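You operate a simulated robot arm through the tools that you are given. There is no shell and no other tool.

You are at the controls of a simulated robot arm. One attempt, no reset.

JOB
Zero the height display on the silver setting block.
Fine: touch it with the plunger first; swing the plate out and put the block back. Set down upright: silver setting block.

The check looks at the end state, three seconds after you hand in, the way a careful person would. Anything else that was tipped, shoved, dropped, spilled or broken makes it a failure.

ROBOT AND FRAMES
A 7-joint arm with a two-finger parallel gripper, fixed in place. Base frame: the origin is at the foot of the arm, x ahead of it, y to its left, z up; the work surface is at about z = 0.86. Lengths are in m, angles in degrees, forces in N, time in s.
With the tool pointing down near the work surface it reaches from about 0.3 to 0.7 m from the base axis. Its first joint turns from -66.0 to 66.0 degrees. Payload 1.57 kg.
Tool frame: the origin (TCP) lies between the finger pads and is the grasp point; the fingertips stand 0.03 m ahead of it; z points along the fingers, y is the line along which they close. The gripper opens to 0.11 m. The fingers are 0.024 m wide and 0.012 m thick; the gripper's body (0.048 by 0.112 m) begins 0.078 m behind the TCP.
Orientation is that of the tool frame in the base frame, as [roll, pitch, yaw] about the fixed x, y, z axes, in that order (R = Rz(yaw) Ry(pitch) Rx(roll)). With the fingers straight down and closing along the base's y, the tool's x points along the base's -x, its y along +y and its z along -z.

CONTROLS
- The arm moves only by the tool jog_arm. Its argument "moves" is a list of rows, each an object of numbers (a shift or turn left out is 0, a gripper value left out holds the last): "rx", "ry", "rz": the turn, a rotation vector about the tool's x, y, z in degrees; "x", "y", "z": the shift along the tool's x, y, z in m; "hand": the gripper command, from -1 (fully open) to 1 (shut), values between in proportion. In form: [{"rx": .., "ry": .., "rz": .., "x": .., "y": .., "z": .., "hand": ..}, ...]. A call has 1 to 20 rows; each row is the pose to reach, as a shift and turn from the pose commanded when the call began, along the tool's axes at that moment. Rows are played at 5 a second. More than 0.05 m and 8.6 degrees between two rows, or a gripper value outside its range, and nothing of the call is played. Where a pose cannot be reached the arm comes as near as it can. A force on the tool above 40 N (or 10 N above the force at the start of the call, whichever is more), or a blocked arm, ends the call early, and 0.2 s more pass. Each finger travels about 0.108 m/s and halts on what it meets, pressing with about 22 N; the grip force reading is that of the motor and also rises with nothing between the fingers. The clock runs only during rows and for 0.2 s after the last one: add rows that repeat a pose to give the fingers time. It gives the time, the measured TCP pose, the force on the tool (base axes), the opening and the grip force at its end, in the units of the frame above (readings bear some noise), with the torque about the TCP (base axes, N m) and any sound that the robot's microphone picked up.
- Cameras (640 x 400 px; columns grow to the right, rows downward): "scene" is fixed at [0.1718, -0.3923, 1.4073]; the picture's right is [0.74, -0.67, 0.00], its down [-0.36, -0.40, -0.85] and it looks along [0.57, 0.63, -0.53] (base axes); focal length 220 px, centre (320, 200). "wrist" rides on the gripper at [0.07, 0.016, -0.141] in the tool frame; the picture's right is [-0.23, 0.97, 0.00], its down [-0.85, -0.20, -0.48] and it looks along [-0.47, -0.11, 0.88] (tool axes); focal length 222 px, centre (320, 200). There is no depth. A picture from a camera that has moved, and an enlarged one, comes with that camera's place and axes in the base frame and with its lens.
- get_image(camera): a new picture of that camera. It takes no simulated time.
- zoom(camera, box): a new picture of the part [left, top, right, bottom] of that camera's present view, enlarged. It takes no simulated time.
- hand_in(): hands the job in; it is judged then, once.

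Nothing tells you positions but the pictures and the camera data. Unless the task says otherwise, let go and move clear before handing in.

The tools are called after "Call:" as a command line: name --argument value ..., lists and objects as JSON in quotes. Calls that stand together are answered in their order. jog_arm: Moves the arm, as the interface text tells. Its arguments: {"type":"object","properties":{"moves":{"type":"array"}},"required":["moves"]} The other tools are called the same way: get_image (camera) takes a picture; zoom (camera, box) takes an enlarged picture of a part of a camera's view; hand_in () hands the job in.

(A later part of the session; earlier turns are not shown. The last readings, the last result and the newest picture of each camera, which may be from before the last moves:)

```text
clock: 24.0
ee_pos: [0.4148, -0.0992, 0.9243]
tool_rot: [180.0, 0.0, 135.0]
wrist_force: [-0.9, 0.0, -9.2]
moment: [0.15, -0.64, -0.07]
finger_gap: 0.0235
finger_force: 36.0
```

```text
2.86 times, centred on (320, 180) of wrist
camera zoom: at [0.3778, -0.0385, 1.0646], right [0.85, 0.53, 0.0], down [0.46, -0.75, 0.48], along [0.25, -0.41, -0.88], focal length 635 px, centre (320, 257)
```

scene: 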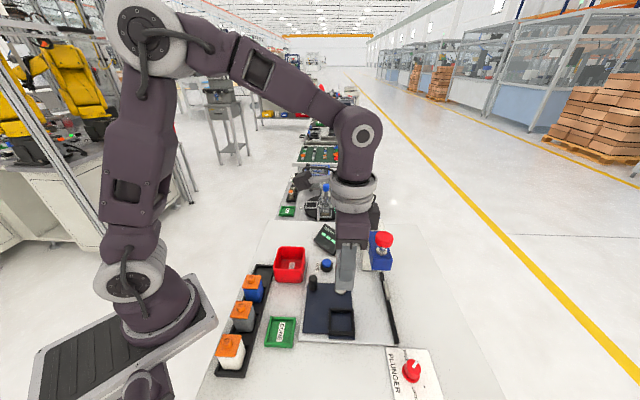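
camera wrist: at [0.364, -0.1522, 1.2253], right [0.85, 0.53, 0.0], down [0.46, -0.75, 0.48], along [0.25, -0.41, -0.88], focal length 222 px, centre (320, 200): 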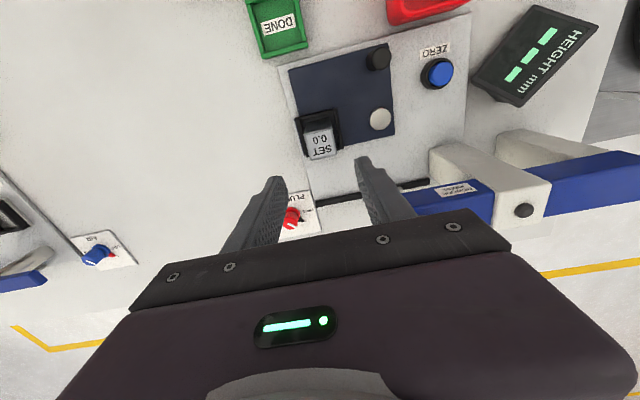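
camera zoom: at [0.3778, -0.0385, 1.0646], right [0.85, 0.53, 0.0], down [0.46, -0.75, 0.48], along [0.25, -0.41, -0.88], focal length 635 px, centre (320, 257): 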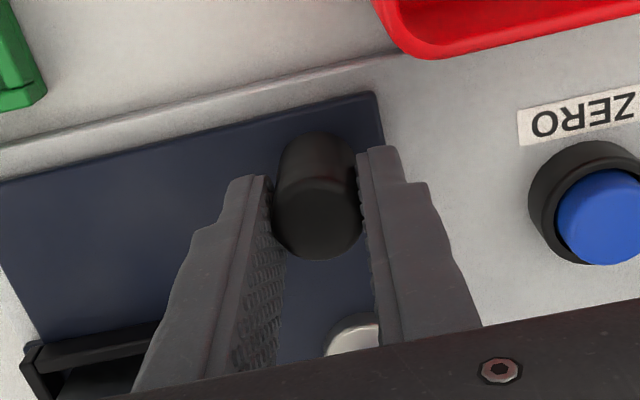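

The handle measures 23.5 mm. I'll open slightly to hold it loosely and swing the plate about half way, turning the gripper with it.

Call:
jog_arm --moves '[{"hand": 0.48}, {"hand": 0.48}, {"x": -0.00018, "y": -0.00515, "rz": -4}, {"x": -0.00072, "y": -0.01027, "rz": -8}, {"x": -0.00161, "y": -0.01534, "rz": -12}, {"x": -0.00286, "y": -0.02034, "rz": -16}, {"x": -0.00445, "y": -0.02524, "rz": -20}, {"x": -0.00445, "y": -0.02524, "rz": -20}]'

Call:
zoom --camera "scene" --box '[270, 230, 390, 350]'

Call:
zoom --camera "wrist" --box '[200, 90, 420, 250]'

```text
clock: 25.8
ee_pos: [0.4004, -0.1185, 0.9241]
tool_rot: [-180.0, 0.0, 155.0]
wrist_force: [0.6, 0.1, -0.2]
moment: [0.01, 0.05, 0.02]
finger_gap: 0.0285
finger_force: 0.0
```

```text
3.33 times, centred on (330, 290) of scene
camera zoom: at [0.1718, -0.3923, 1.4073], right [0.74, -0.67, 0.0], down [-0.36, -0.4, -0.85], along [0.57, 0.63, -0.53], focal length 733 px, centre (287, -100)
```

zoom: 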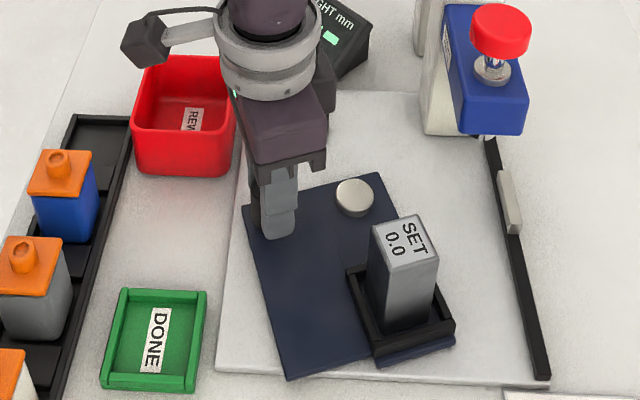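

```text
2.50 times, centred on (310, 170) of wrist
camera zoom: at [0.3453, -0.0758, 1.0646], right [0.62, 0.79, 0.0], down [0.69, -0.54, 0.48], along [0.38, -0.3, -0.88], focal length 555 px, centre (345, 275)
```

zoom: 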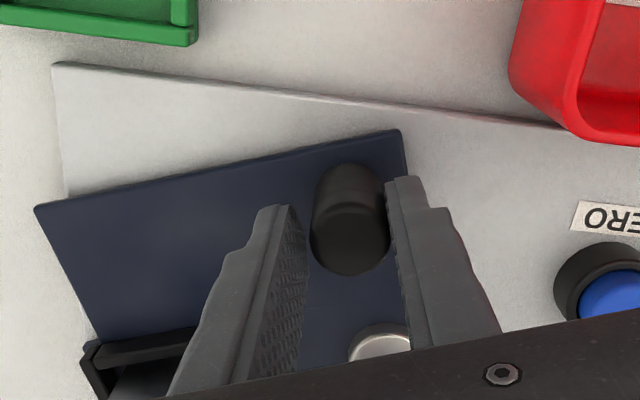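

The plate swings freely with no load and the block stays upright. Continuing the arc another 40°.

Call:
jog_arm --moves '[{"x": -0.00018, "y": -0.00515, "rz": -4}, {"x": -0.00072, "y": -0.01027, "rz": -8}, {"x": -0.00161, "y": -0.01534, "rz": -12}, {"x": -0.00286, "y": -0.02034, "rz": -16}, {"x": -0.00445, "y": -0.02524, "rz": -20}, {"x": -0.00638, "y": -0.03002, "rz": -24}, {"x": -0.00864, "y": -0.03465, "rz": -28}, {"x": -0.01121, "y": -0.03911, "rz": -32}, {"x": -0.01409, "y": -0.04338, "rz": -36}, {"x": -0.01727, "y": -0.04744, "rz": -40}, {"x": -0.01727, "y": -0.04744, "rz": -40}]'

Call:
zoom --camera "scene" --box '[270, 210, 420, 360]'

Call:
zoom --camera "wrist" --box '[200, 90, 420, 250]'

```text
clock: 28.2
ee_pos: [0.3962, -0.1684, 0.9256]
tool_rot: [-180.0, -0.1, -165.1]
wrist_force: [0.3, 0.6, -0.3]
moment: [0.02, -0.01, 0.02]
finger_gap: 0.0285
finger_force: 0.0
```

```text
2.67 times, centred on (345, 285) of scene
camera zoom: at [0.1718, -0.3923, 1.4073], right [0.74, -0.67, 0.0], down [-0.36, -0.4, -0.85], along [0.57, 0.63, -0.53], focal length 587 px, centre (253, -27)
```

zoom: 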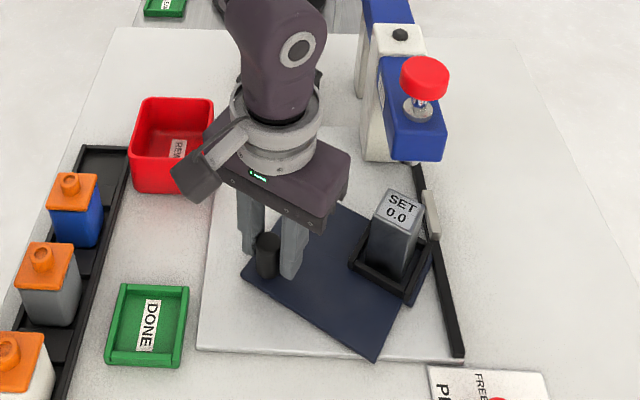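

```text
2.50 times, centred on (310, 170) of wrist
camera zoom: at [0.3252, -0.172, 1.0653], right [-0.03, 1.0, 0.0], down [0.88, 0.03, 0.48], along [0.48, 0.02, -0.88], focal length 555 px, centre (345, 275)
```

zoom: 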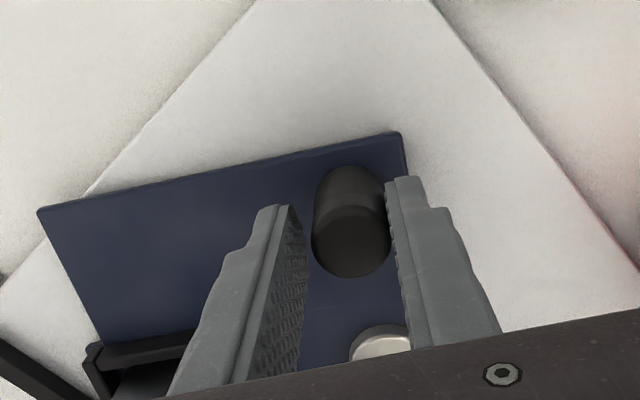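

Sixty degrees done. I'll go on in smaller pieces and check that the plunger tip clears the block top.

Call:
jog_arm --moves '[{"x": -0.00018, "y": -0.00515, "rz": -4}, {"x": -0.00072, "y": -0.01027, "rz": -8}, {"x": -0.00161, "y": -0.01534, "rz": -12}, {"x": -0.00161, "y": -0.01534, "rz": -12}]'

Call:
zoom --camera "scene" --box '[340, 220, 420, 310]'

Call:
get_image --camera "wrist"

```text
clock: 29.2
ee_pos: [0.4015, -0.1823, 0.925]
tool_rot: [179.9, 0.0, -153.0]
wrist_force: [-0.6, -0.3, -0.2]
moment: [-0.02, 0.01, 0.02]
finger_gap: 0.0288
finger_force: 0.0
```

```text
4.44 times, centred on (380, 265) of scene
camera zoom: at [0.1718, -0.3923, 1.4073], right [0.74, -0.67, 0.0], down [-0.36, -0.4, -0.85], along [0.57, 0.63, -0.53], focal length 978 px, centre (53, -89)
```

zoom: 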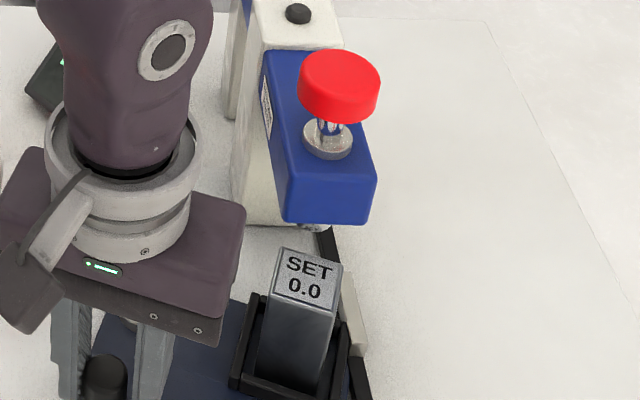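

```text
taken
camera wrist: at [0.3326, -0.2014, 1.0649], right [-0.24, 0.97, 0.0], down [0.85, 0.21, 0.48], along [0.46, 0.12, -0.88], focal length 222 px, centre (320, 200)
```

wrist: 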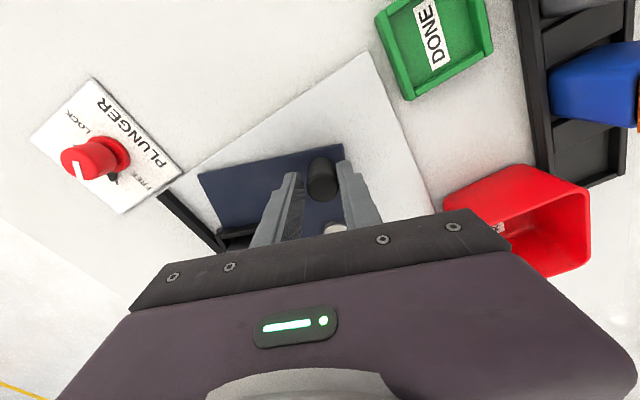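

Call:
jog_arm --moves '[{"x": -5e-05, "y": -0.00258, "rz": -2}, {"x": -0.00018, "y": -0.00515, "rz": -4}, {"x": -0.0004, "y": -0.00771, "rz": -6}, {"x": -0.00072, "y": -0.01027, "rz": -8}, {"x": -0.00072, "y": -0.01027, "rz": -8}]'

Call:
zoom --camera "scene" --box '[350, 230, 410, 300]'

Call:
zoom --camera "scene" --box '[300, 230, 420, 350]'

```text
clock: 30.4
ee_pos: [0.4064, -0.1906, 0.9248]
tool_rot: [180.0, 0.0, -145.1]
wrist_force: [-0.3, -0.4, -1.2]
moment: [0.02, -0.02, 0.0]
finger_gap: 0.0286
finger_force: 0.4
```

```text
5.71 times, centred on (380, 265) of scene
camera zoom: at [0.1718, -0.3923, 1.4073], right [0.74, -0.67, 0.0], down [-0.36, -0.4, -0.85], along [0.57, 0.63, -0.53], focal length 1257 px, centre (-23, -171)
```

zoom: 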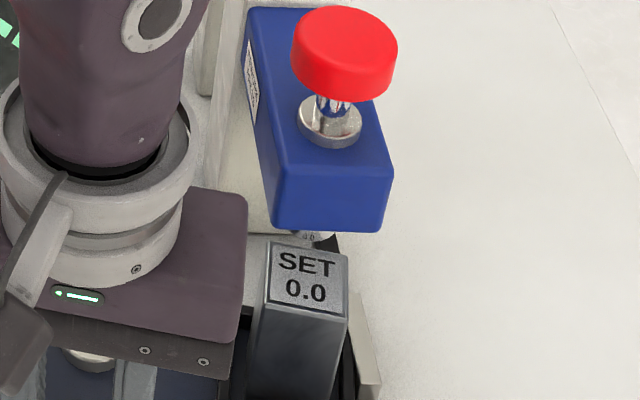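

```text
3.33 times, centred on (360, 290) of scene
camera zoom: at [0.1718, -0.3923, 1.4073], right [0.74, -0.67, 0.0], down [-0.36, -0.4, -0.85], along [0.57, 0.63, -0.53], focal length 733 px, centre (187, -100)
```

zoom: 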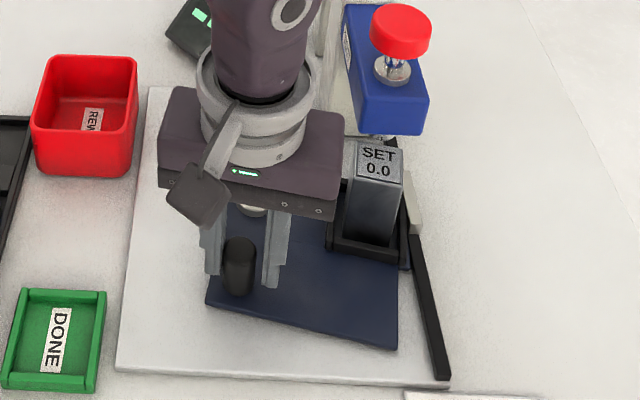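

Call:
zoom --camera "scene" --box '[366, 264, 390, 284]'

Call:
get_image --camera "wrist"

```text
16.00 times, centred on (378, 274) of scene
camera zoom: at [0.1718, -0.3923, 1.4073], right [0.74, -0.67, 0.0], down [-0.36, -0.4, -0.85], along [0.57, 0.63, -0.53], focal length 3520 px, centre (-608, -984)
```

zoom: 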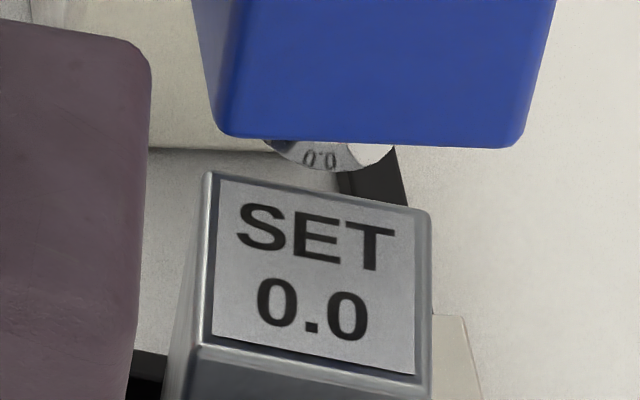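

```text
taken
camera wrist: at [0.3411, -0.2193, 1.0647], right [-0.37, 0.93, 0.0], down [0.81, 0.33, 0.48], along [0.44, 0.18, -0.88], focal length 222 px, centre (320, 200)
```

wrist: 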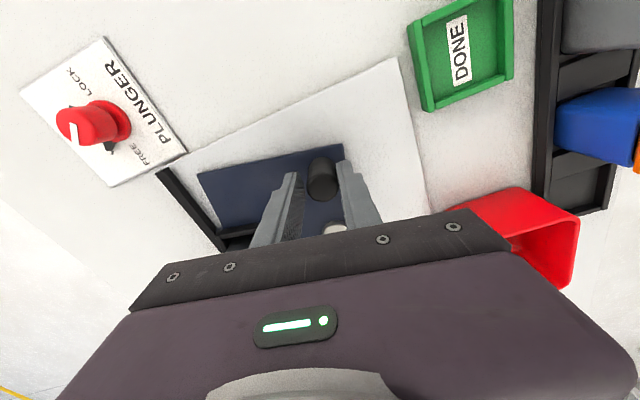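

The plunger tip sits around z 0.972, well above the block top at 0.955. I'll finish the swing to the stop in small steps, watching the force.

Call:
jog_arm --moves '[{"x": -5e-05, "y": -0.00258, "rz": -2}, {"x": -0.00018, "y": -0.00515, "rz": -4}, {"x": -0.0004, "y": -0.00771, "rz": -6}, {"x": -0.00072, "y": -0.01027, "rz": -8}, {"x": -0.00112, "y": -0.01282, "rz": -10}, {"x": -0.00112, "y": -0.01282, "rz": -10}]'

Call:
zoom --camera "scene" --box '[350, 230, 410, 300]'

Call:
zoom --camera "scene" --box '[300, 230, 420, 350]'

Call:
zoom --camera "wrist" --box '[130, 110, 410, 270]'

```text
clock: 31.8
ee_pos: [0.4157, -0.2017, 0.9246]
tool_rot: [180.0, 0.0, -135.0]
wrist_force: [0.4, -0.2, 0.1]
moment: [0.01, 0.0, 0.0]
finger_gap: 0.0285
finger_force: 0.0
```

```text
5.71 times, centred on (380, 265) of scene
camera zoom: at [0.1718, -0.3923, 1.4073], right [0.74, -0.67, 0.0], down [-0.36, -0.4, -0.85], along [0.57, 0.63, -0.53], focal length 1257 px, centre (-23, -171)
```

zoom: 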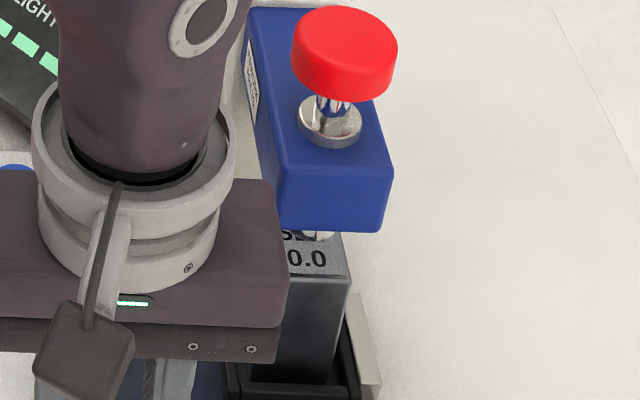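

```text
3.33 times, centred on (360, 290) of scene
camera zoom: at [0.1718, -0.3923, 1.4073], right [0.74, -0.67, 0.0], down [-0.36, -0.4, -0.85], along [0.57, 0.63, -0.53], focal length 733 px, centre (187, -100)
```

zoom: 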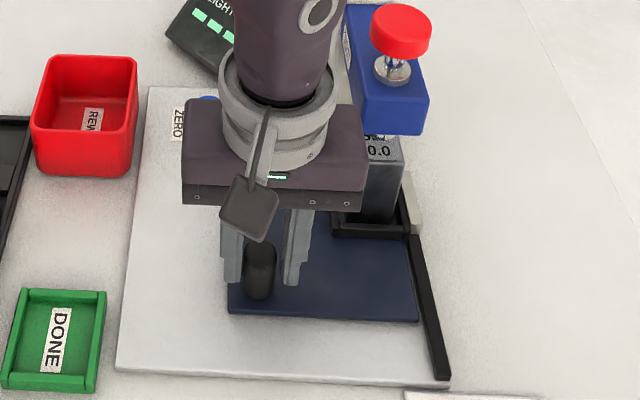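

```text
2.29 times, centred on (270, 190) of wrist
camera zoom: at [0.3552, -0.2403, 1.0638], right [-0.53, 0.85, 0.0], down [0.75, 0.46, 0.48], along [0.41, 0.25, -0.88], focal length 508 px, centre (434, 223)
```

zoom: 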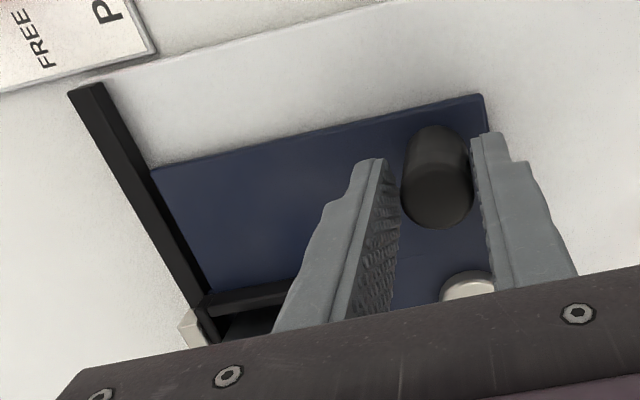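

Call:
jog_arm --moves '[{"y": -0.0015, "rz": -1}, {"y": -0.003, "rz": -2}, {"y": -0.003, "rz": -2}]'

Call:
zoom --camera "wrist" --box '[130, 110, 410, 270]'

Call:
zoom --camera "scene" --box '[340, 260, 410, 330]'

```text
clock: 32.6
ee_pos: [0.4176, -0.2038, 0.9237]
tool_rot: [180.0, 0.0, -132.9]
wrist_force: [-3.1, 3.5, -1.7]
moment: [0.01, -0.02, -0.03]
finger_gap: 0.0323
finger_force: 2.1
```

```text
2.29 times, centred on (270, 190) of wrist
camera zoom: at [0.3588, -0.2445, 1.0642], right [-0.56, 0.83, 0.0], down [0.73, 0.49, 0.48], along [0.4, 0.27, -0.88], focal length 508 px, centre (434, 223)
```

zoom: 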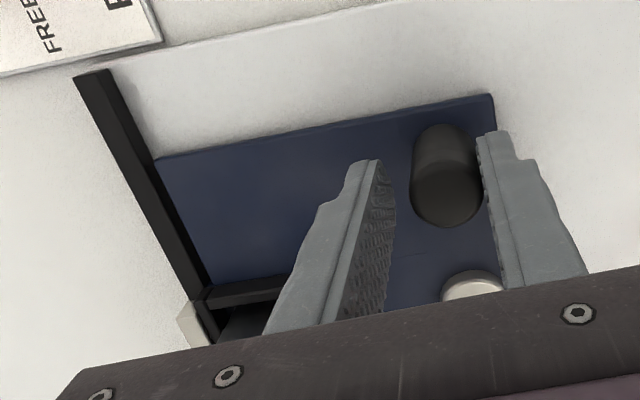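

```text
5.71 times, centred on (375, 295) of scene
camera zoom: at [0.1718, -0.3922, 1.4074], right [0.74, -0.67, 0.0], down [-0.36, -0.4, -0.85], along [0.57, 0.63, -0.53], focal length 1257 px, centre (6, -343)
```

zoom: 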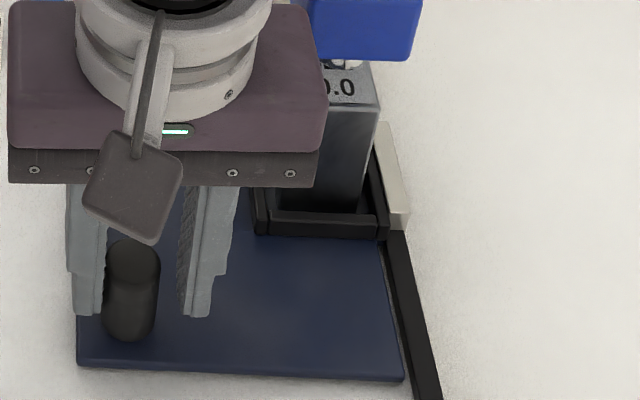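

The plate is against its stop: the push met a light reaction of about 4.7 N, and the nest edge is flush with the rail. I'll back off slightly, open and lift clear of the handle.

Call:
jog_arm --moves '[{"y": 0.002}, {"y": 0.002, "hand": 0.3}, {"y": 0.002, "hand": 0.2}, {"y": 0.002, "z": -0.02}, {"y": 0.002, "z": -0.06}, {"y": 0.002, "z": -0.1}, {"y": 0.002, "z": -0.15}, {"y": 0.002, "z": -0.2}, {"y": 0.002, "z": -0.24}, {"y": 0.002, "z": -0.24, "hand": 1}, {"y": 0.002, "z": -0.24, "hand": 1}, {"y": 0.002, "z": -0.24, "hand": 1}]'

Call:
zoom --camera "scene" --box '[290, 200, 420, 350]'

Call:
get_image --camera "wrist"

```text
clock: 35.2
ee_pos: [0.4169, -0.204, 1.1655]
tool_rot: [-180.0, 0.0, -132.9]
wrist_force: [-0.3, 0.0, -0.1]
moment: [-0.02, 0.01, 0.01]
finger_gap: 0.0
finger_force: 21.2
```

```text
2.67 times, centred on (355, 275) of scene
camera zoom: at [0.1718, -0.3923, 1.4073], right [0.74, -0.67, 0.0], down [-0.36, -0.4, -0.85], along [0.57, 0.63, -0.53], focal length 587 px, centre (227, 0)
```

zoom: 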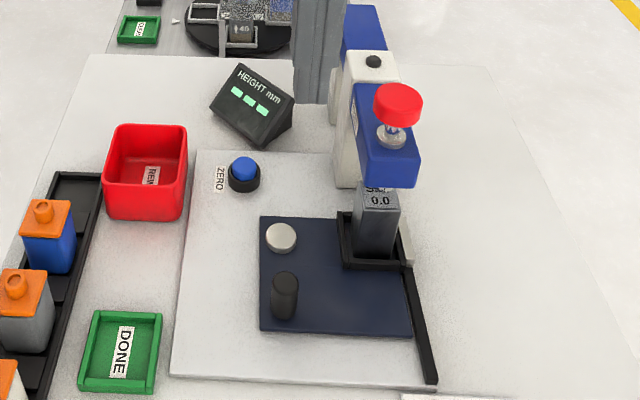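

```text
taken
camera wrist: at [0.3584, -0.2457, 1.3058], right [-0.56, 0.83, 0.0], down [0.73, 0.49, 0.48], along [0.4, 0.27, -0.88], focal length 222 px, centre (320, 200)
```

wrist: 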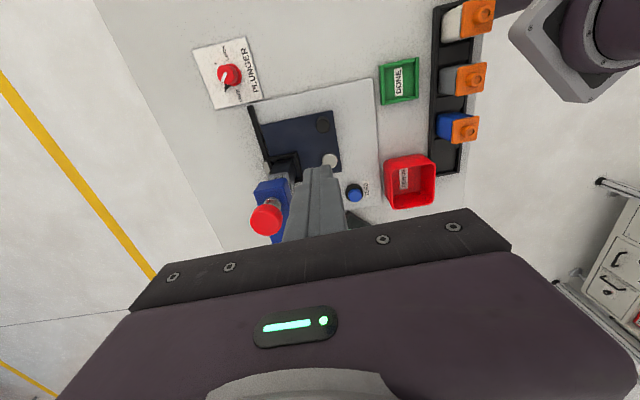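

Call:
zoom --camera "wrist" --box '[220, 130, 320, 250]'

Call:
zoom --camera "scene" --box '[350, 215, 410, 275]'

```text
3.33 times, centred on (270, 190) of wrist
camera zoom: at [0.3584, -0.2457, 1.3058], right [-0.56, 0.83, 0.0], down [0.73, 0.49, 0.48], along [0.4, 0.27, -0.88], focal length 740 px, centre (487, 233)
```

zoom: 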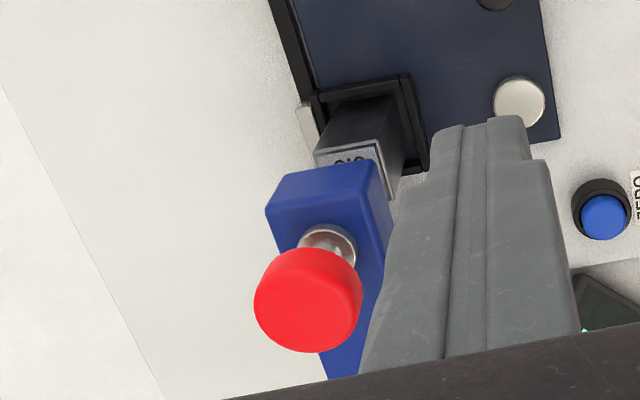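

```text
6.67 times, centred on (380, 245) of scene
camera zoom: at [0.1718, -0.3923, 1.4073], right [0.74, -0.67, 0.0], down [-0.36, -0.4, -0.85], along [0.57, 0.63, -0.53], focal length 1467 px, centre (-80, -100)
```

zoom: 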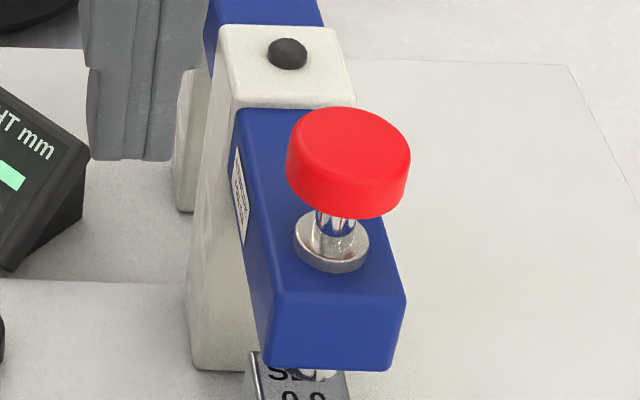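

Display still shows dashes. The plunger cap centre resolves to about (0.527, -0.213), with its top at about z 1.08. I'll move the closed fingers over it.

Call:
jog_arm --moves '[{"x": -0.017, "y": -0.0218}, {"x": -0.034, "y": -0.0436}, {"x": -0.051, "y": -0.0653}, {"x": -0.068, "y": -0.0871}, {"x": -0.068, "y": -0.0871}, {"x": -0.068, "y": -0.0871, "z": 0.02}, {"x": -0.068, "y": -0.0871, "z": 0.03}, {"x": -0.068, "y": -0.0871, "z": 0.03}]'

Call:
zoom --camera "scene" --box '[310, 180, 430, 300]'

Call:
zoom --camera "wrist" --box '[240, 110, 400, 240]'

```text
clock: 37.0
ee_pos: [0.5249, -0.2127, 1.1346]
tool_rot: [-180.0, -0.1, -133.1]
wrist_force: [0.7, 0.1, -0.7]
moment: [0.0, -0.01, 0.01]
finger_gap: 0.0
finger_force: 21.3
```

```text
3.33 times, centred on (370, 240) of scene
camera zoom: at [0.1718, -0.3923, 1.4073], right [0.74, -0.67, 0.0], down [-0.36, -0.4, -0.85], along [0.57, 0.63, -0.53], focal length 733 px, centre (153, 67)
```

zoom: 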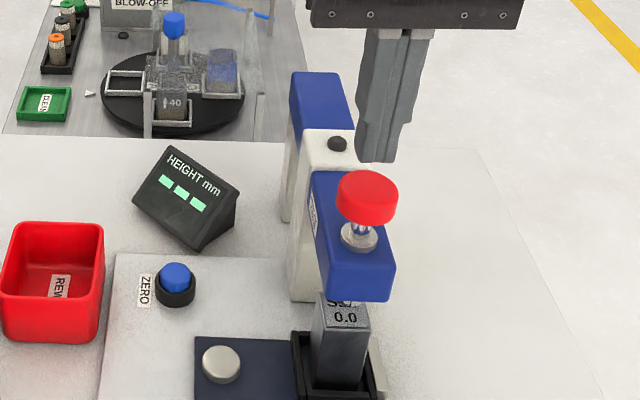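

```text
3.08 times, centred on (320, 175) of wrist
camera zoom: at [0.4666, -0.2537, 1.2743], right [-0.56, 0.83, 0.0], down [0.73, 0.49, 0.48], along [0.4, 0.27, -0.88], focal length 684 px, centre (320, 277)
```

zoom: 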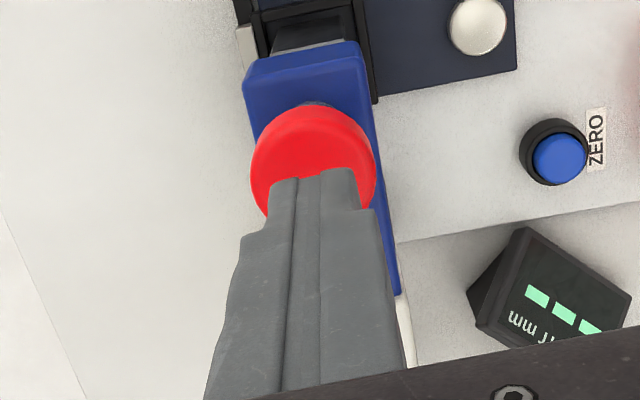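

Call:
jog_arm --moves '[{"x": 0.001, "y": -0.0025, "z": 0.01}, {"x": 0.001, "y": -0.0025, "z": 0.02}, {"x": 0.001, "y": -0.0025, "z": 0.024}, {"x": 0.001, "y": -0.0025, "z": 0.027}, {"x": 0.001, "y": -0.0025, "z": 0.027}]'

Call:
zoom --camera "scene" --box '[310, 200, 430, 300]'

```text
clock: 38.2
ee_pos: [0.5276, -0.2149, 1.1061]
tool_rot: [179.9, 0.1, -133.0]
wrist_force: [0.4, 0.4, -0.3]
moment: [0.03, 0.02, 0.04]
finger_gap: 0.0002
finger_force: 21.5
```

```text
4.00 times, centred on (370, 250) of scene
camera zoom: at [0.1718, -0.3923, 1.4073], right [0.74, -0.67, 0.0], down [-0.36, -0.4, -0.85], along [0.57, 0.63, -0.53], focal length 880 px, centre (120, 0)
```

zoom: 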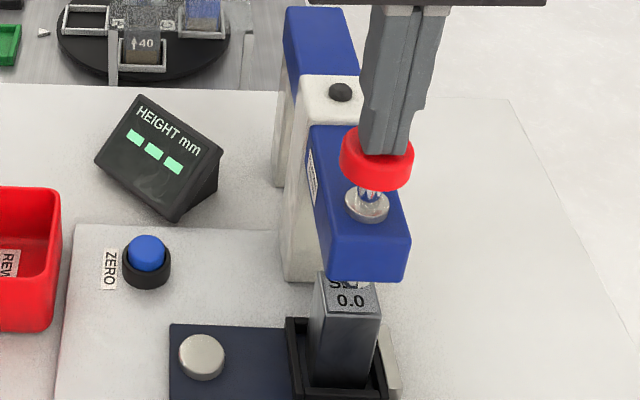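

Fingers are right above the cap with no contact yet. I'll creep down in small steps.

Call:
jog_arm --moves '[{"z": 0.002}, {"z": 0.004}, {"z": 0.006}, {"z": 0.008}, {"z": 0.008}]'

Call:
zoom --camera "scene" --box '[310, 200, 430, 300]'

```text
clock: 39.4
ee_pos: [0.5279, -0.2155, 1.0993]
tool_rot: [180.0, 0.0, -133.0]
wrist_force: [1.0, 1.4, 1.3]
moment: [0.01, -0.05, 0.02]
finger_gap: 0.0002
finger_force: 20.9
```

```text
4.00 times, centred on (370, 250) of scene
camera zoom: at [0.1718, -0.3923, 1.4073], right [0.74, -0.67, 0.0], down [-0.36, -0.4, -0.85], along [0.57, 0.63, -0.53], focal length 880 px, centre (120, 0)
```

zoom: 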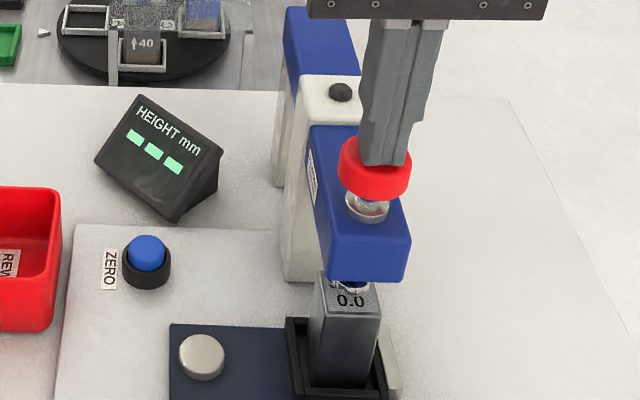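

The plunger is moving down with about 1.5 N of force and its tip is nearing the block. Continuing gently.

Call:
jog_arm --moves '[{"z": 0.002}, {"z": 0.004}, {"z": 0.006}, {"z": 0.006}]'

Call:
zoom --camera "scene" --box '[310, 200, 430, 300]'

```text
clock: 40.4
ee_pos: [0.5265, -0.2146, 1.0936]
tool_rot: [-180.0, 0.0, -133.0]
wrist_force: [1.6, 1.4, 1.1]
moment: [0.02, -0.01, -0.01]
finger_gap: 0.0
finger_force: 20.7
```

```text
4.00 times, centred on (370, 250) of scene
camera zoom: at [0.1718, -0.3923, 1.4074], right [0.74, -0.67, 0.0], down [-0.36, -0.4, -0.85], along [0.57, 0.63, -0.53], focal length 880 px, centre (120, 0)
```

zoom: 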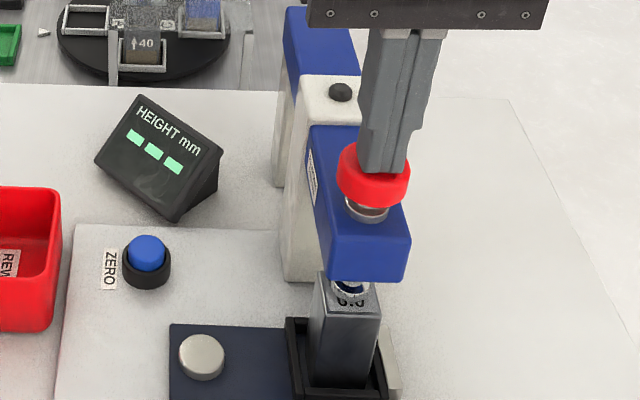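

Call:
jog_arm --moves '[{"z": 0.002}, {"z": 0.003}, {"z": 0.003}]'

Call:
zoom --camera "scene" --box '[350, 230, 410, 290]'

Call:
zoom --camera "scene" --box '[330, 215, 370, 260]'

```text
clock: 41.2
ee_pos: [0.5271, -0.216, 1.0916]
tool_rot: [-180.0, 0.0, -133.1]
wrist_force: [1.4, -0.8, 9.1]
moment: [-0.04, -0.01, -0.02]
finger_gap: 0.0
finger_force: 21.5
```

```text
6.67 times, centred on (380, 260) of scene
camera zoom: at [0.1717, -0.3923, 1.4074], right [0.74, -0.67, 0.0], down [-0.36, -0.4, -0.85], along [0.57, 0.63, -0.53], focal length 1467 px, centre (-80, -200)
```

zoom: 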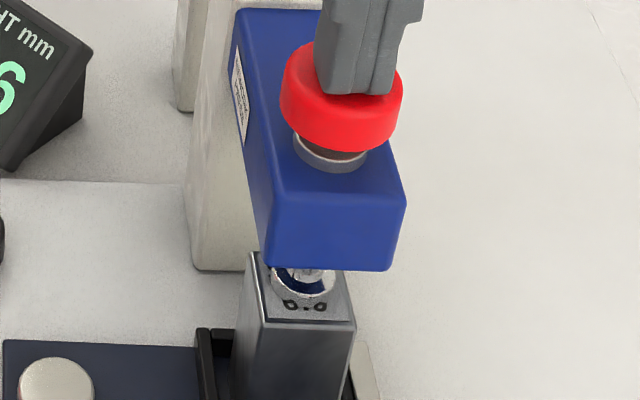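

```text
8.89 times, centred on (350, 238) of scene
camera zoom: at [0.1717, -0.3923, 1.4074], right [0.74, -0.67, 0.0], down [-0.36, -0.4, -0.85], along [0.57, 0.63, -0.53], focal length 1955 px, centre (53, -133)
```

zoom: 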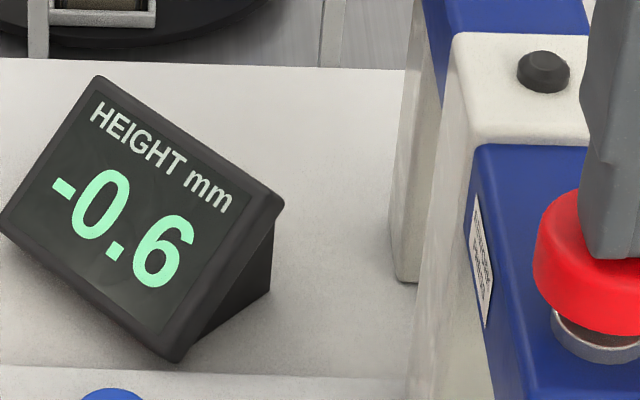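

The plunger has touched the block and the display reads -0.6. I'll lift off and see whether the plunger returns and whether the reading holds.

Call:
jog_arm --moves '[{"z": -0.002}, {"z": -0.005}, {"z": -0.01}, {"z": -0.02}, {"z": -0.035}, {"z": -0.05}, {"z": -0.05}]'

Call:
zoom --camera "scene" --box '[310, 200, 430, 300]'

```text
clock: 42.8
ee_pos: [0.526, -0.2158, 1.1401]
tool_rot: [180.0, -0.1, -132.9]
wrist_force: [0.1, -0.8, 0.0]
moment: [-0.03, 0.01, 0.01]
finger_gap: 0.0
finger_force: 21.5
```

```text
4.00 times, centred on (370, 250) of scene
camera zoom: at [0.1718, -0.3923, 1.4073], right [0.74, -0.67, 0.0], down [-0.36, -0.4, -0.85], along [0.57, 0.63, -0.53], focal length 880 px, centre (120, 0)
```

zoom: 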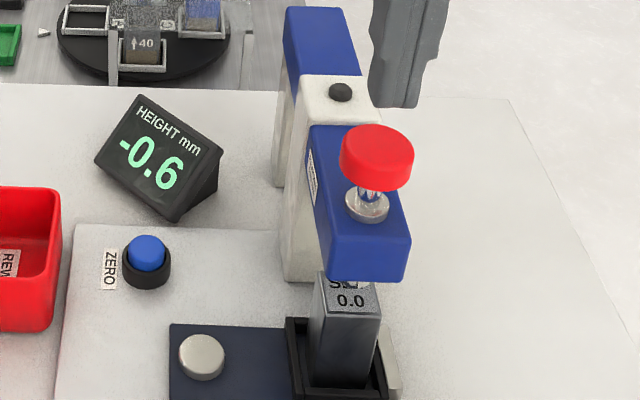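

The plunger springs back and the display holds -0.6 from the touch. Next I'll press the blue ZERO button, at about (0.494, -0.062), with the closed fingertips.

Call:
jog_arm --moves '[{"x": -0.0228, "y": 0.0322}, {"x": -0.0455, "y": 0.0643}, {"x": -0.0683, "y": 0.0965}, {"x": -0.091, "y": 0.1286}, {"x": -0.091, "y": 0.1286, "z": 0.04}, {"x": -0.091, "y": 0.1286, "z": 0.08}, {"x": -0.091, "y": 0.1286, "z": 0.12}, {"x": -0.091, "y": 0.1286, "z": 0.15}, {"x": -0.091, "y": 0.1286, "z": 0.15}]'

Call:
zoom --camera "wrist" --box '[230, 100, 410, 240]'

Call:
zoom --camera "scene" --box '[280, 200, 400, 300]'

```text
clock: 44.8
ee_pos: [0.4959, -0.0613, 0.9897]
tool_rot: [-179.9, 0.0, -133.1]
wrist_force: [0.6, -0.1, -0.3]
moment: [0.02, -0.01, 0.0]
finger_gap: 0.0
finger_force: 21.2
```

```text
2.86 times, centred on (320, 170) of wrist
camera zoom: at [0.436, -0.1039, 1.1293], right [-0.56, 0.83, 0.0], down [0.73, 0.49, 0.48], along [0.4, 0.27, -0.88], focal length 635 px, centre (320, 286)
```

zoom: 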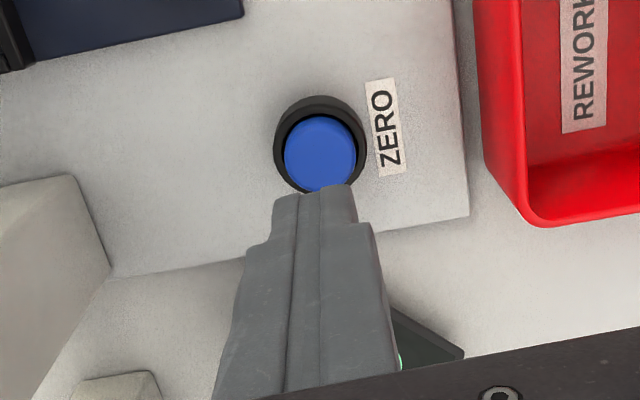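

```text
4.00 times, centred on (340, 250) of scene
camera zoom: at [0.1718, -0.3923, 1.4073], right [0.74, -0.67, 0.0], down [-0.36, -0.4, -0.85], along [0.57, 0.63, -0.53], focal length 880 px, centre (240, 0)
```

zoom: 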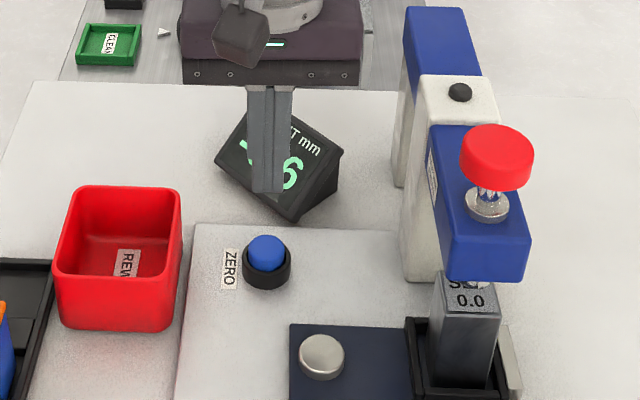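

Call:
jog_arm --moves '[{"x": 0.002, "y": -0.001, "z": 0.02}, {"x": 0.002, "y": -0.001, "z": 0.04}, {"x": 0.002, "y": -0.001, "z": 0.055}, {"x": 0.002, "y": -0.001, "z": 0.06}, {"x": 0.002, "y": -0.001, "z": 0.063}, {"x": 0.002, "y": -0.001, "z": 0.063}]'

Call:
zoom --camera "scene" --box '[300, 215, 360, 280]'

Call:
zoom --camera "wrist" --box '[260, 120, 380, 210]'

```text
clock: 46.2
ee_pos: [0.4953, -0.0636, 0.927]
tool_rot: [-179.9, -0.1, -133.0]
wrist_force: [-0.6, 0.6, 0.0]
moment: [-0.02, 0.0, 0.0]
finger_gap: 0.0001
finger_force: 21.5
```

```text
6.15 times, centred on (330, 248) of scene
camera zoom: at [0.1718, -0.3923, 1.4073], right [0.74, -0.67, 0.0], down [-0.36, -0.4, -0.85], along [0.57, 0.63, -0.53], focal length 1354 px, centre (258, -92)
```

zoom: 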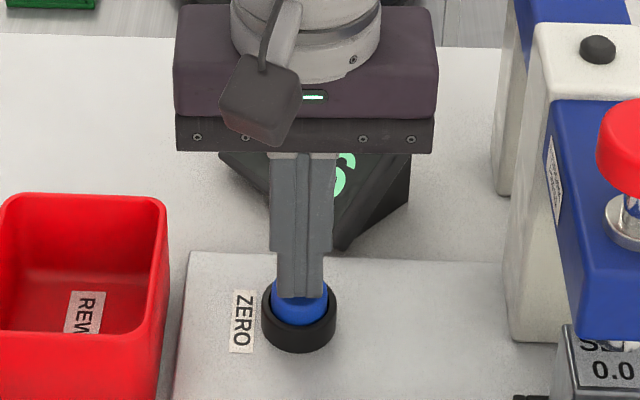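

```text
4.44 times, centred on (320, 165) of wrist
camera zoom: at [0.4359, -0.1047, 1.0677], right [-0.56, 0.83, 0.0], down [0.73, 0.49, 0.48], along [0.4, 0.27, -0.88], focal length 987 px, centre (320, 356)
```

zoom: 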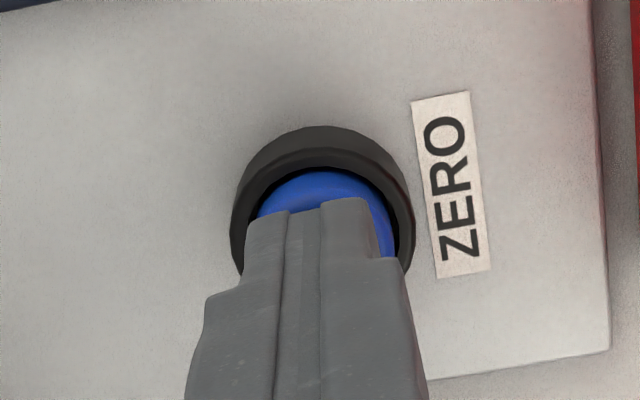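

Call:
jog_arm --moves '[{"x": 0.001, "z": 0.002}, {"x": 0.001, "z": 0.004}, {"x": 0.001, "z": 0.006}, {"x": 0.001, "z": 0.006}]'

Call:
zoom --camera "scene" --box '[300, 215, 360, 280]'

```text
clock: 47.2
ee_pos: [0.4941, -0.0646, 0.9217]
tool_rot: [180.0, 0.0, -133.0]
wrist_force: [-0.1, -0.4, 1.0]
moment: [0.01, -0.01, -0.02]
finger_gap: 0.0001
finger_force: 21.0
```

```text
6.15 times, centred on (330, 248) of scene
camera zoom: at [0.1718, -0.3923, 1.4073], right [0.74, -0.67, 0.0], down [-0.36, -0.4, -0.85], along [0.57, 0.63, -0.53], focal length 1354 px, centre (258, -92)
```

zoom: 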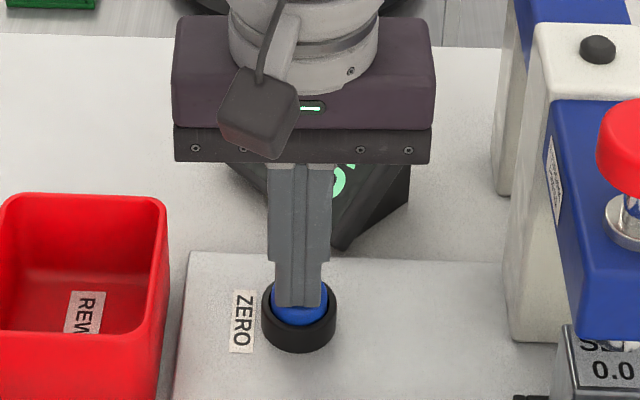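

Call:
zoom --camera "scene" --box '[318, 235, 345, 260]'

```text
16.00 times, centred on (332, 248) of scene
camera zoom: at [0.1718, -0.3923, 1.4073], right [0.74, -0.67, 0.0], down [-0.36, -0.4, -0.85], along [0.57, 0.63, -0.53], focal length 3520 px, centre (136, -560)
```

zoom: 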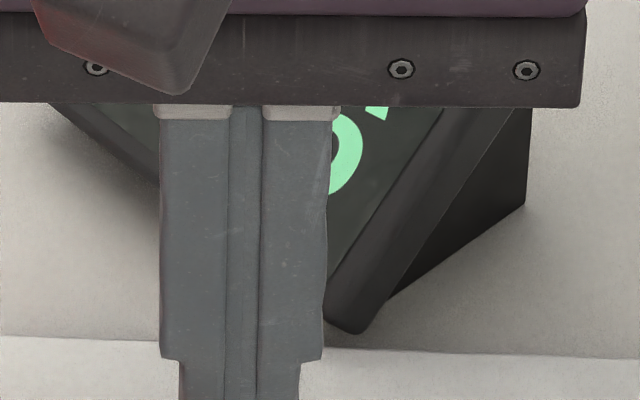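

The button is starting to move, and the digits are half hidden. I'll press about 2 mm further, then lift and read the display.

Call:
jog_arm --moves '[{"z": 0.001}, {"z": 0.002}, {"z": 0.002}]'

Call:
zoom --camera "scene" --box '[300, 215, 360, 280]'

```text
clock: 48.0
ee_pos: [0.4946, -0.0642, 0.9198]
tool_rot: [-180.0, 0.0, -133.0]
wrist_force: [0.1, -0.1, 1.7]
moment: [-0.01, 0.03, -0.06]
finger_gap: 0.0001
finger_force: 21.0
heard: click
```

```text
6.15 times, centred on (330, 248) of scene
camera zoom: at [0.1718, -0.3923, 1.4073], right [0.74, -0.67, 0.0], down [-0.36, -0.4, -0.85], along [0.57, 0.63, -0.53], focal length 1354 px, centre (258, -92)
```

zoom: 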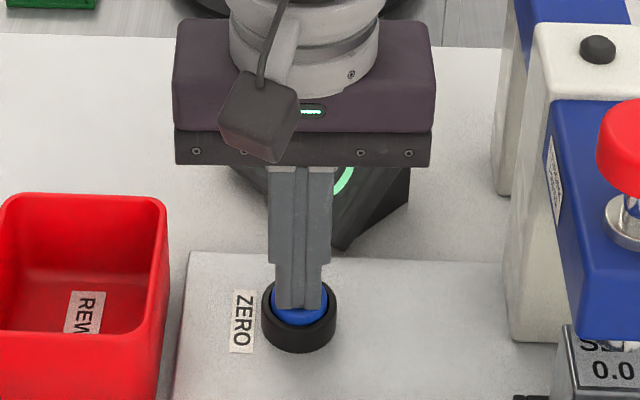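

A click was heard and the digits changed. I'll lift straight up and read the display.

Call:
jog_arm --moves '[{"z": -0.005}, {"z": -0.02}, {"z": -0.05}, {"z": -0.09}, {"z": -0.13}, {"z": -0.17}, {"z": -0.2}, {"z": -0.2}]'

Call:
zoom --camera "scene" --box '[290, 200, 410, 300]'

```text
clock: 49.8
ee_pos: [0.4954, -0.063, 1.12]
tool_rot: [-179.9, -0.1, -133.0]
wrist_force: [-0.2, 0.8, 0.3]
moment: [-0.03, 0.01, -0.03]
finger_gap: 0.0
finger_force: 21.4
```

```text
4.00 times, centred on (350, 250) of scene
camera zoom: at [0.1718, -0.3923, 1.4073], right [0.74, -0.67, 0.0], down [-0.36, -0.4, -0.85], along [0.57, 0.63, -0.53], focal length 880 px, centre (200, 0)
```

zoom: 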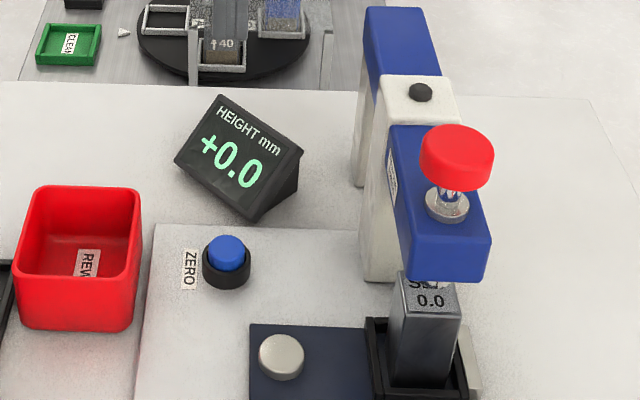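

The display now reads +0.0. Next I'll go back to the handle at about (0.414, -0.2005) to swing the plate out.

Call:
jog_arm --moves '[{"x": 0.039, "y": -0.0086, "hand": 0.15}, {"x": 0.078, "y": -0.0172}, {"x": 0.117, "y": -0.0258}, {"x": 0.156, "y": -0.0344, "rz": 2}, {"x": 0.156, "y": -0.0344, "rz": 2}, {"x": 0.156, "y": -0.0344, "z": 0.04, "rz": 2}, {"x": 0.156, "y": -0.0344, "z": 0.08, "rz": 2}, {"x": 0.156, "y": -0.0344, "z": 0.12, "rz": 2}, {"x": 0.156, "y": -0.0344, "z": 0.15, "rz": 2}, {"x": 0.156, "y": -0.0344, "z": 0.15, "rz": 2}]'

Call:
zoom --camera "wrist" --box '[210, 100, 410, 250]'

Call:
zoom --camera "scene" --box '[290, 220, 420, 350]'

```text
clock: 52.0
ee_pos: [0.4131, -0.2009, 0.9693]
tool_rot: [180.0, 0.1, -135.1]
wrist_force: [0.2, -0.3, 0.0]
moment: [-0.01, 0.01, 0.03]
finger_gap: 0.047
finger_force: 0.1
```

```text
2.67 times, centred on (310, 175) of wrist
camera zoom: at [0.3526, -0.2401, 1.1094], right [-0.53, 0.85, 0.0], down [0.75, 0.46, 0.48], along [0.41, 0.25, -0.88], focal length 592 px, centre (347, 267)
```

zoom: 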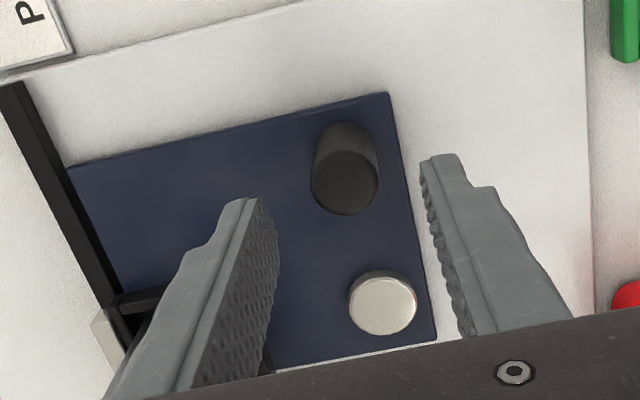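

```text
3.08 times, centred on (355, 285) of scene
camera zoom: at [0.1718, -0.3923, 1.4073], right [0.74, -0.67, 0.0], down [-0.36, -0.4, -0.85], along [0.57, 0.63, -0.53], focal length 677 px, centre (212, -62)
```

zoom: 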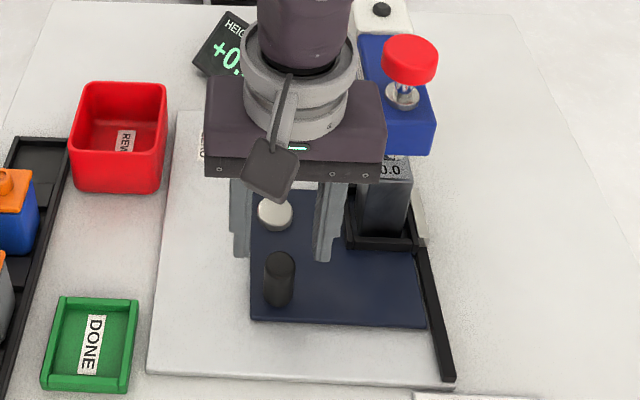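

Call:
jog_arm --moves '[{"x": 0.002, "y": -0.002, "z": 0.015}, {"x": 0.002, "y": -0.002, "z": 0.03}, {"x": 0.002, "y": -0.002, "z": 0.044}, {"x": 0.002, "y": -0.002, "z": 0.044}, {"x": 0.002, "y": -0.002, "z": 0.044, "hand": 0.4}, {"x": 0.002, "y": -0.002, "z": 0.044, "hand": 0.5}, {"x": 0.002, "y": -0.002, "z": 0.044, "hand": 0.5}]'

Call:
zoom --camera "wrist" --box '[210, 100, 410, 250]'

```text
clock: 53.6
ee_pos: [0.4145, -0.2035, 0.9247]
tool_rot: [-179.9, 0.0, -135.0]
wrist_force: [-1.5, -0.3, 0.5]
moment: [0.01, -0.01, 0.0]
finger_gap: 0.0277
finger_force: 0.1
```

```text
2.67 times, centred on (310, 175) of wrist
camera zoom: at [0.3531, -0.243, 1.0651], right [-0.53, 0.85, 0.0], down [0.75, 0.46, 0.48], along [0.41, 0.25, -0.88], focal length 592 px, centre (347, 267)
```

zoom: 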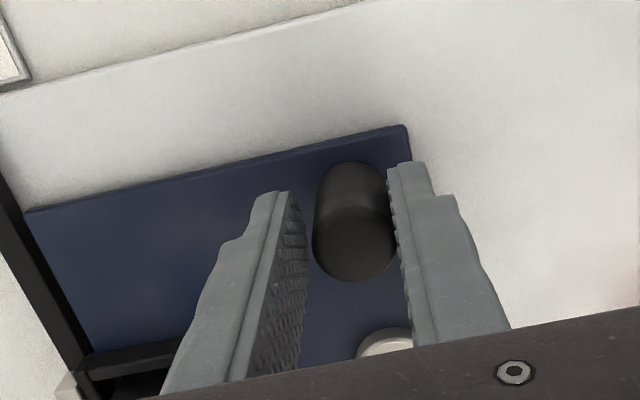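

The handle is loosely caged again. I'll swing the plate back out along the reverse arc, first half.

Call:
jog_arm --moves '[{"x": -5e-05, "y": 0.0026, "rz": 2}, {"x": -0.00018, "y": 0.0052, "rz": 4}, {"x": -0.0004, "y": 0.0078, "rz": 6}, {"x": -0.00073, "y": 0.01037, "rz": 8}, {"x": -0.00163, "y": 0.01549, "rz": 12}, {"x": -0.00289, "y": 0.02053, "rz": 16}, {"x": -0.00449, "y": 0.02548, "rz": 20}, {"x": -0.00644, "y": 0.0303, "rz": 24}, {"x": -0.00872, "y": 0.03498, "rz": 28}, {"x": -0.01132, "y": 0.03948, "rz": 32}, {"x": -0.01423, "y": 0.04379, "rz": 36}, {"x": -0.01743, "y": 0.04789, "rz": 40}, {"x": -0.02091, "y": 0.05175, "rz": 44}, {"x": -0.02091, "y": 0.05175, "rz": 44}]'

Call:
zoom --camera "scene" --box '[280, 210, 420, 350]'

Call:
zoom --camera "wrist" --box '[210, 100, 410, 250]'

```text
clock: 56.6
ee_pos: [0.3919, -0.1516, 0.9259]
tool_rot: [-179.9, -0.1, -179.0]
wrist_force: [0.9, 0.1, 0.5]
moment: [0.01, 0.03, 0.0]
finger_gap: 0.0274
finger_force: 0.0
```

```text
2.86 times, centred on (350, 280) of scene
camera zoom: at [0.1718, -0.3923, 1.4073], right [0.74, -0.67, 0.0], down [-0.36, -0.4, -0.85], along [0.57, 0.63, -0.53], focal length 628 px, centre (234, -29)
```

zoom: 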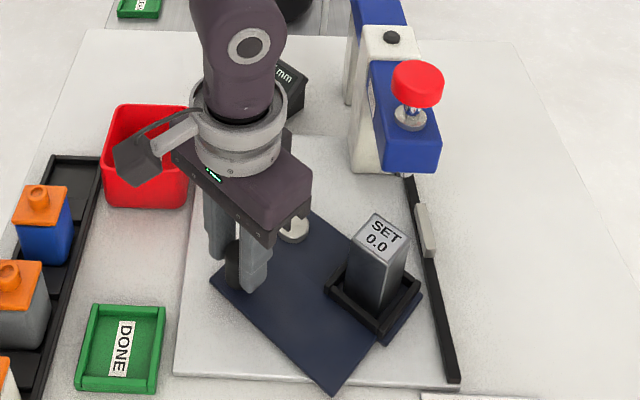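

```text
2.67 times, centred on (310, 175) of wrist
camera zoom: at [0.3219, -0.1383, 1.0655], right [0.21, 0.98, 0.0], down [0.86, -0.19, 0.48], along [0.47, -0.1, -0.88], focal length 592 px, centre (347, 267)
```

zoom: 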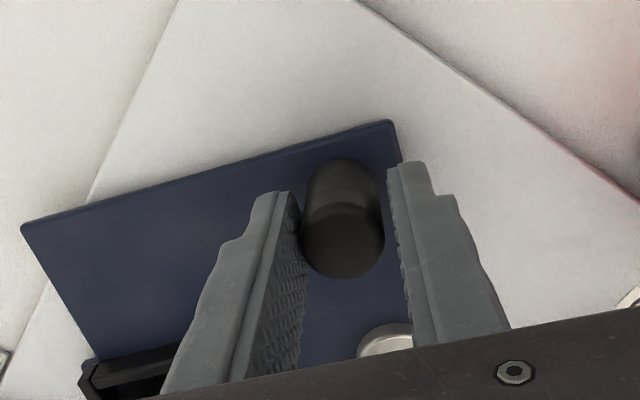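

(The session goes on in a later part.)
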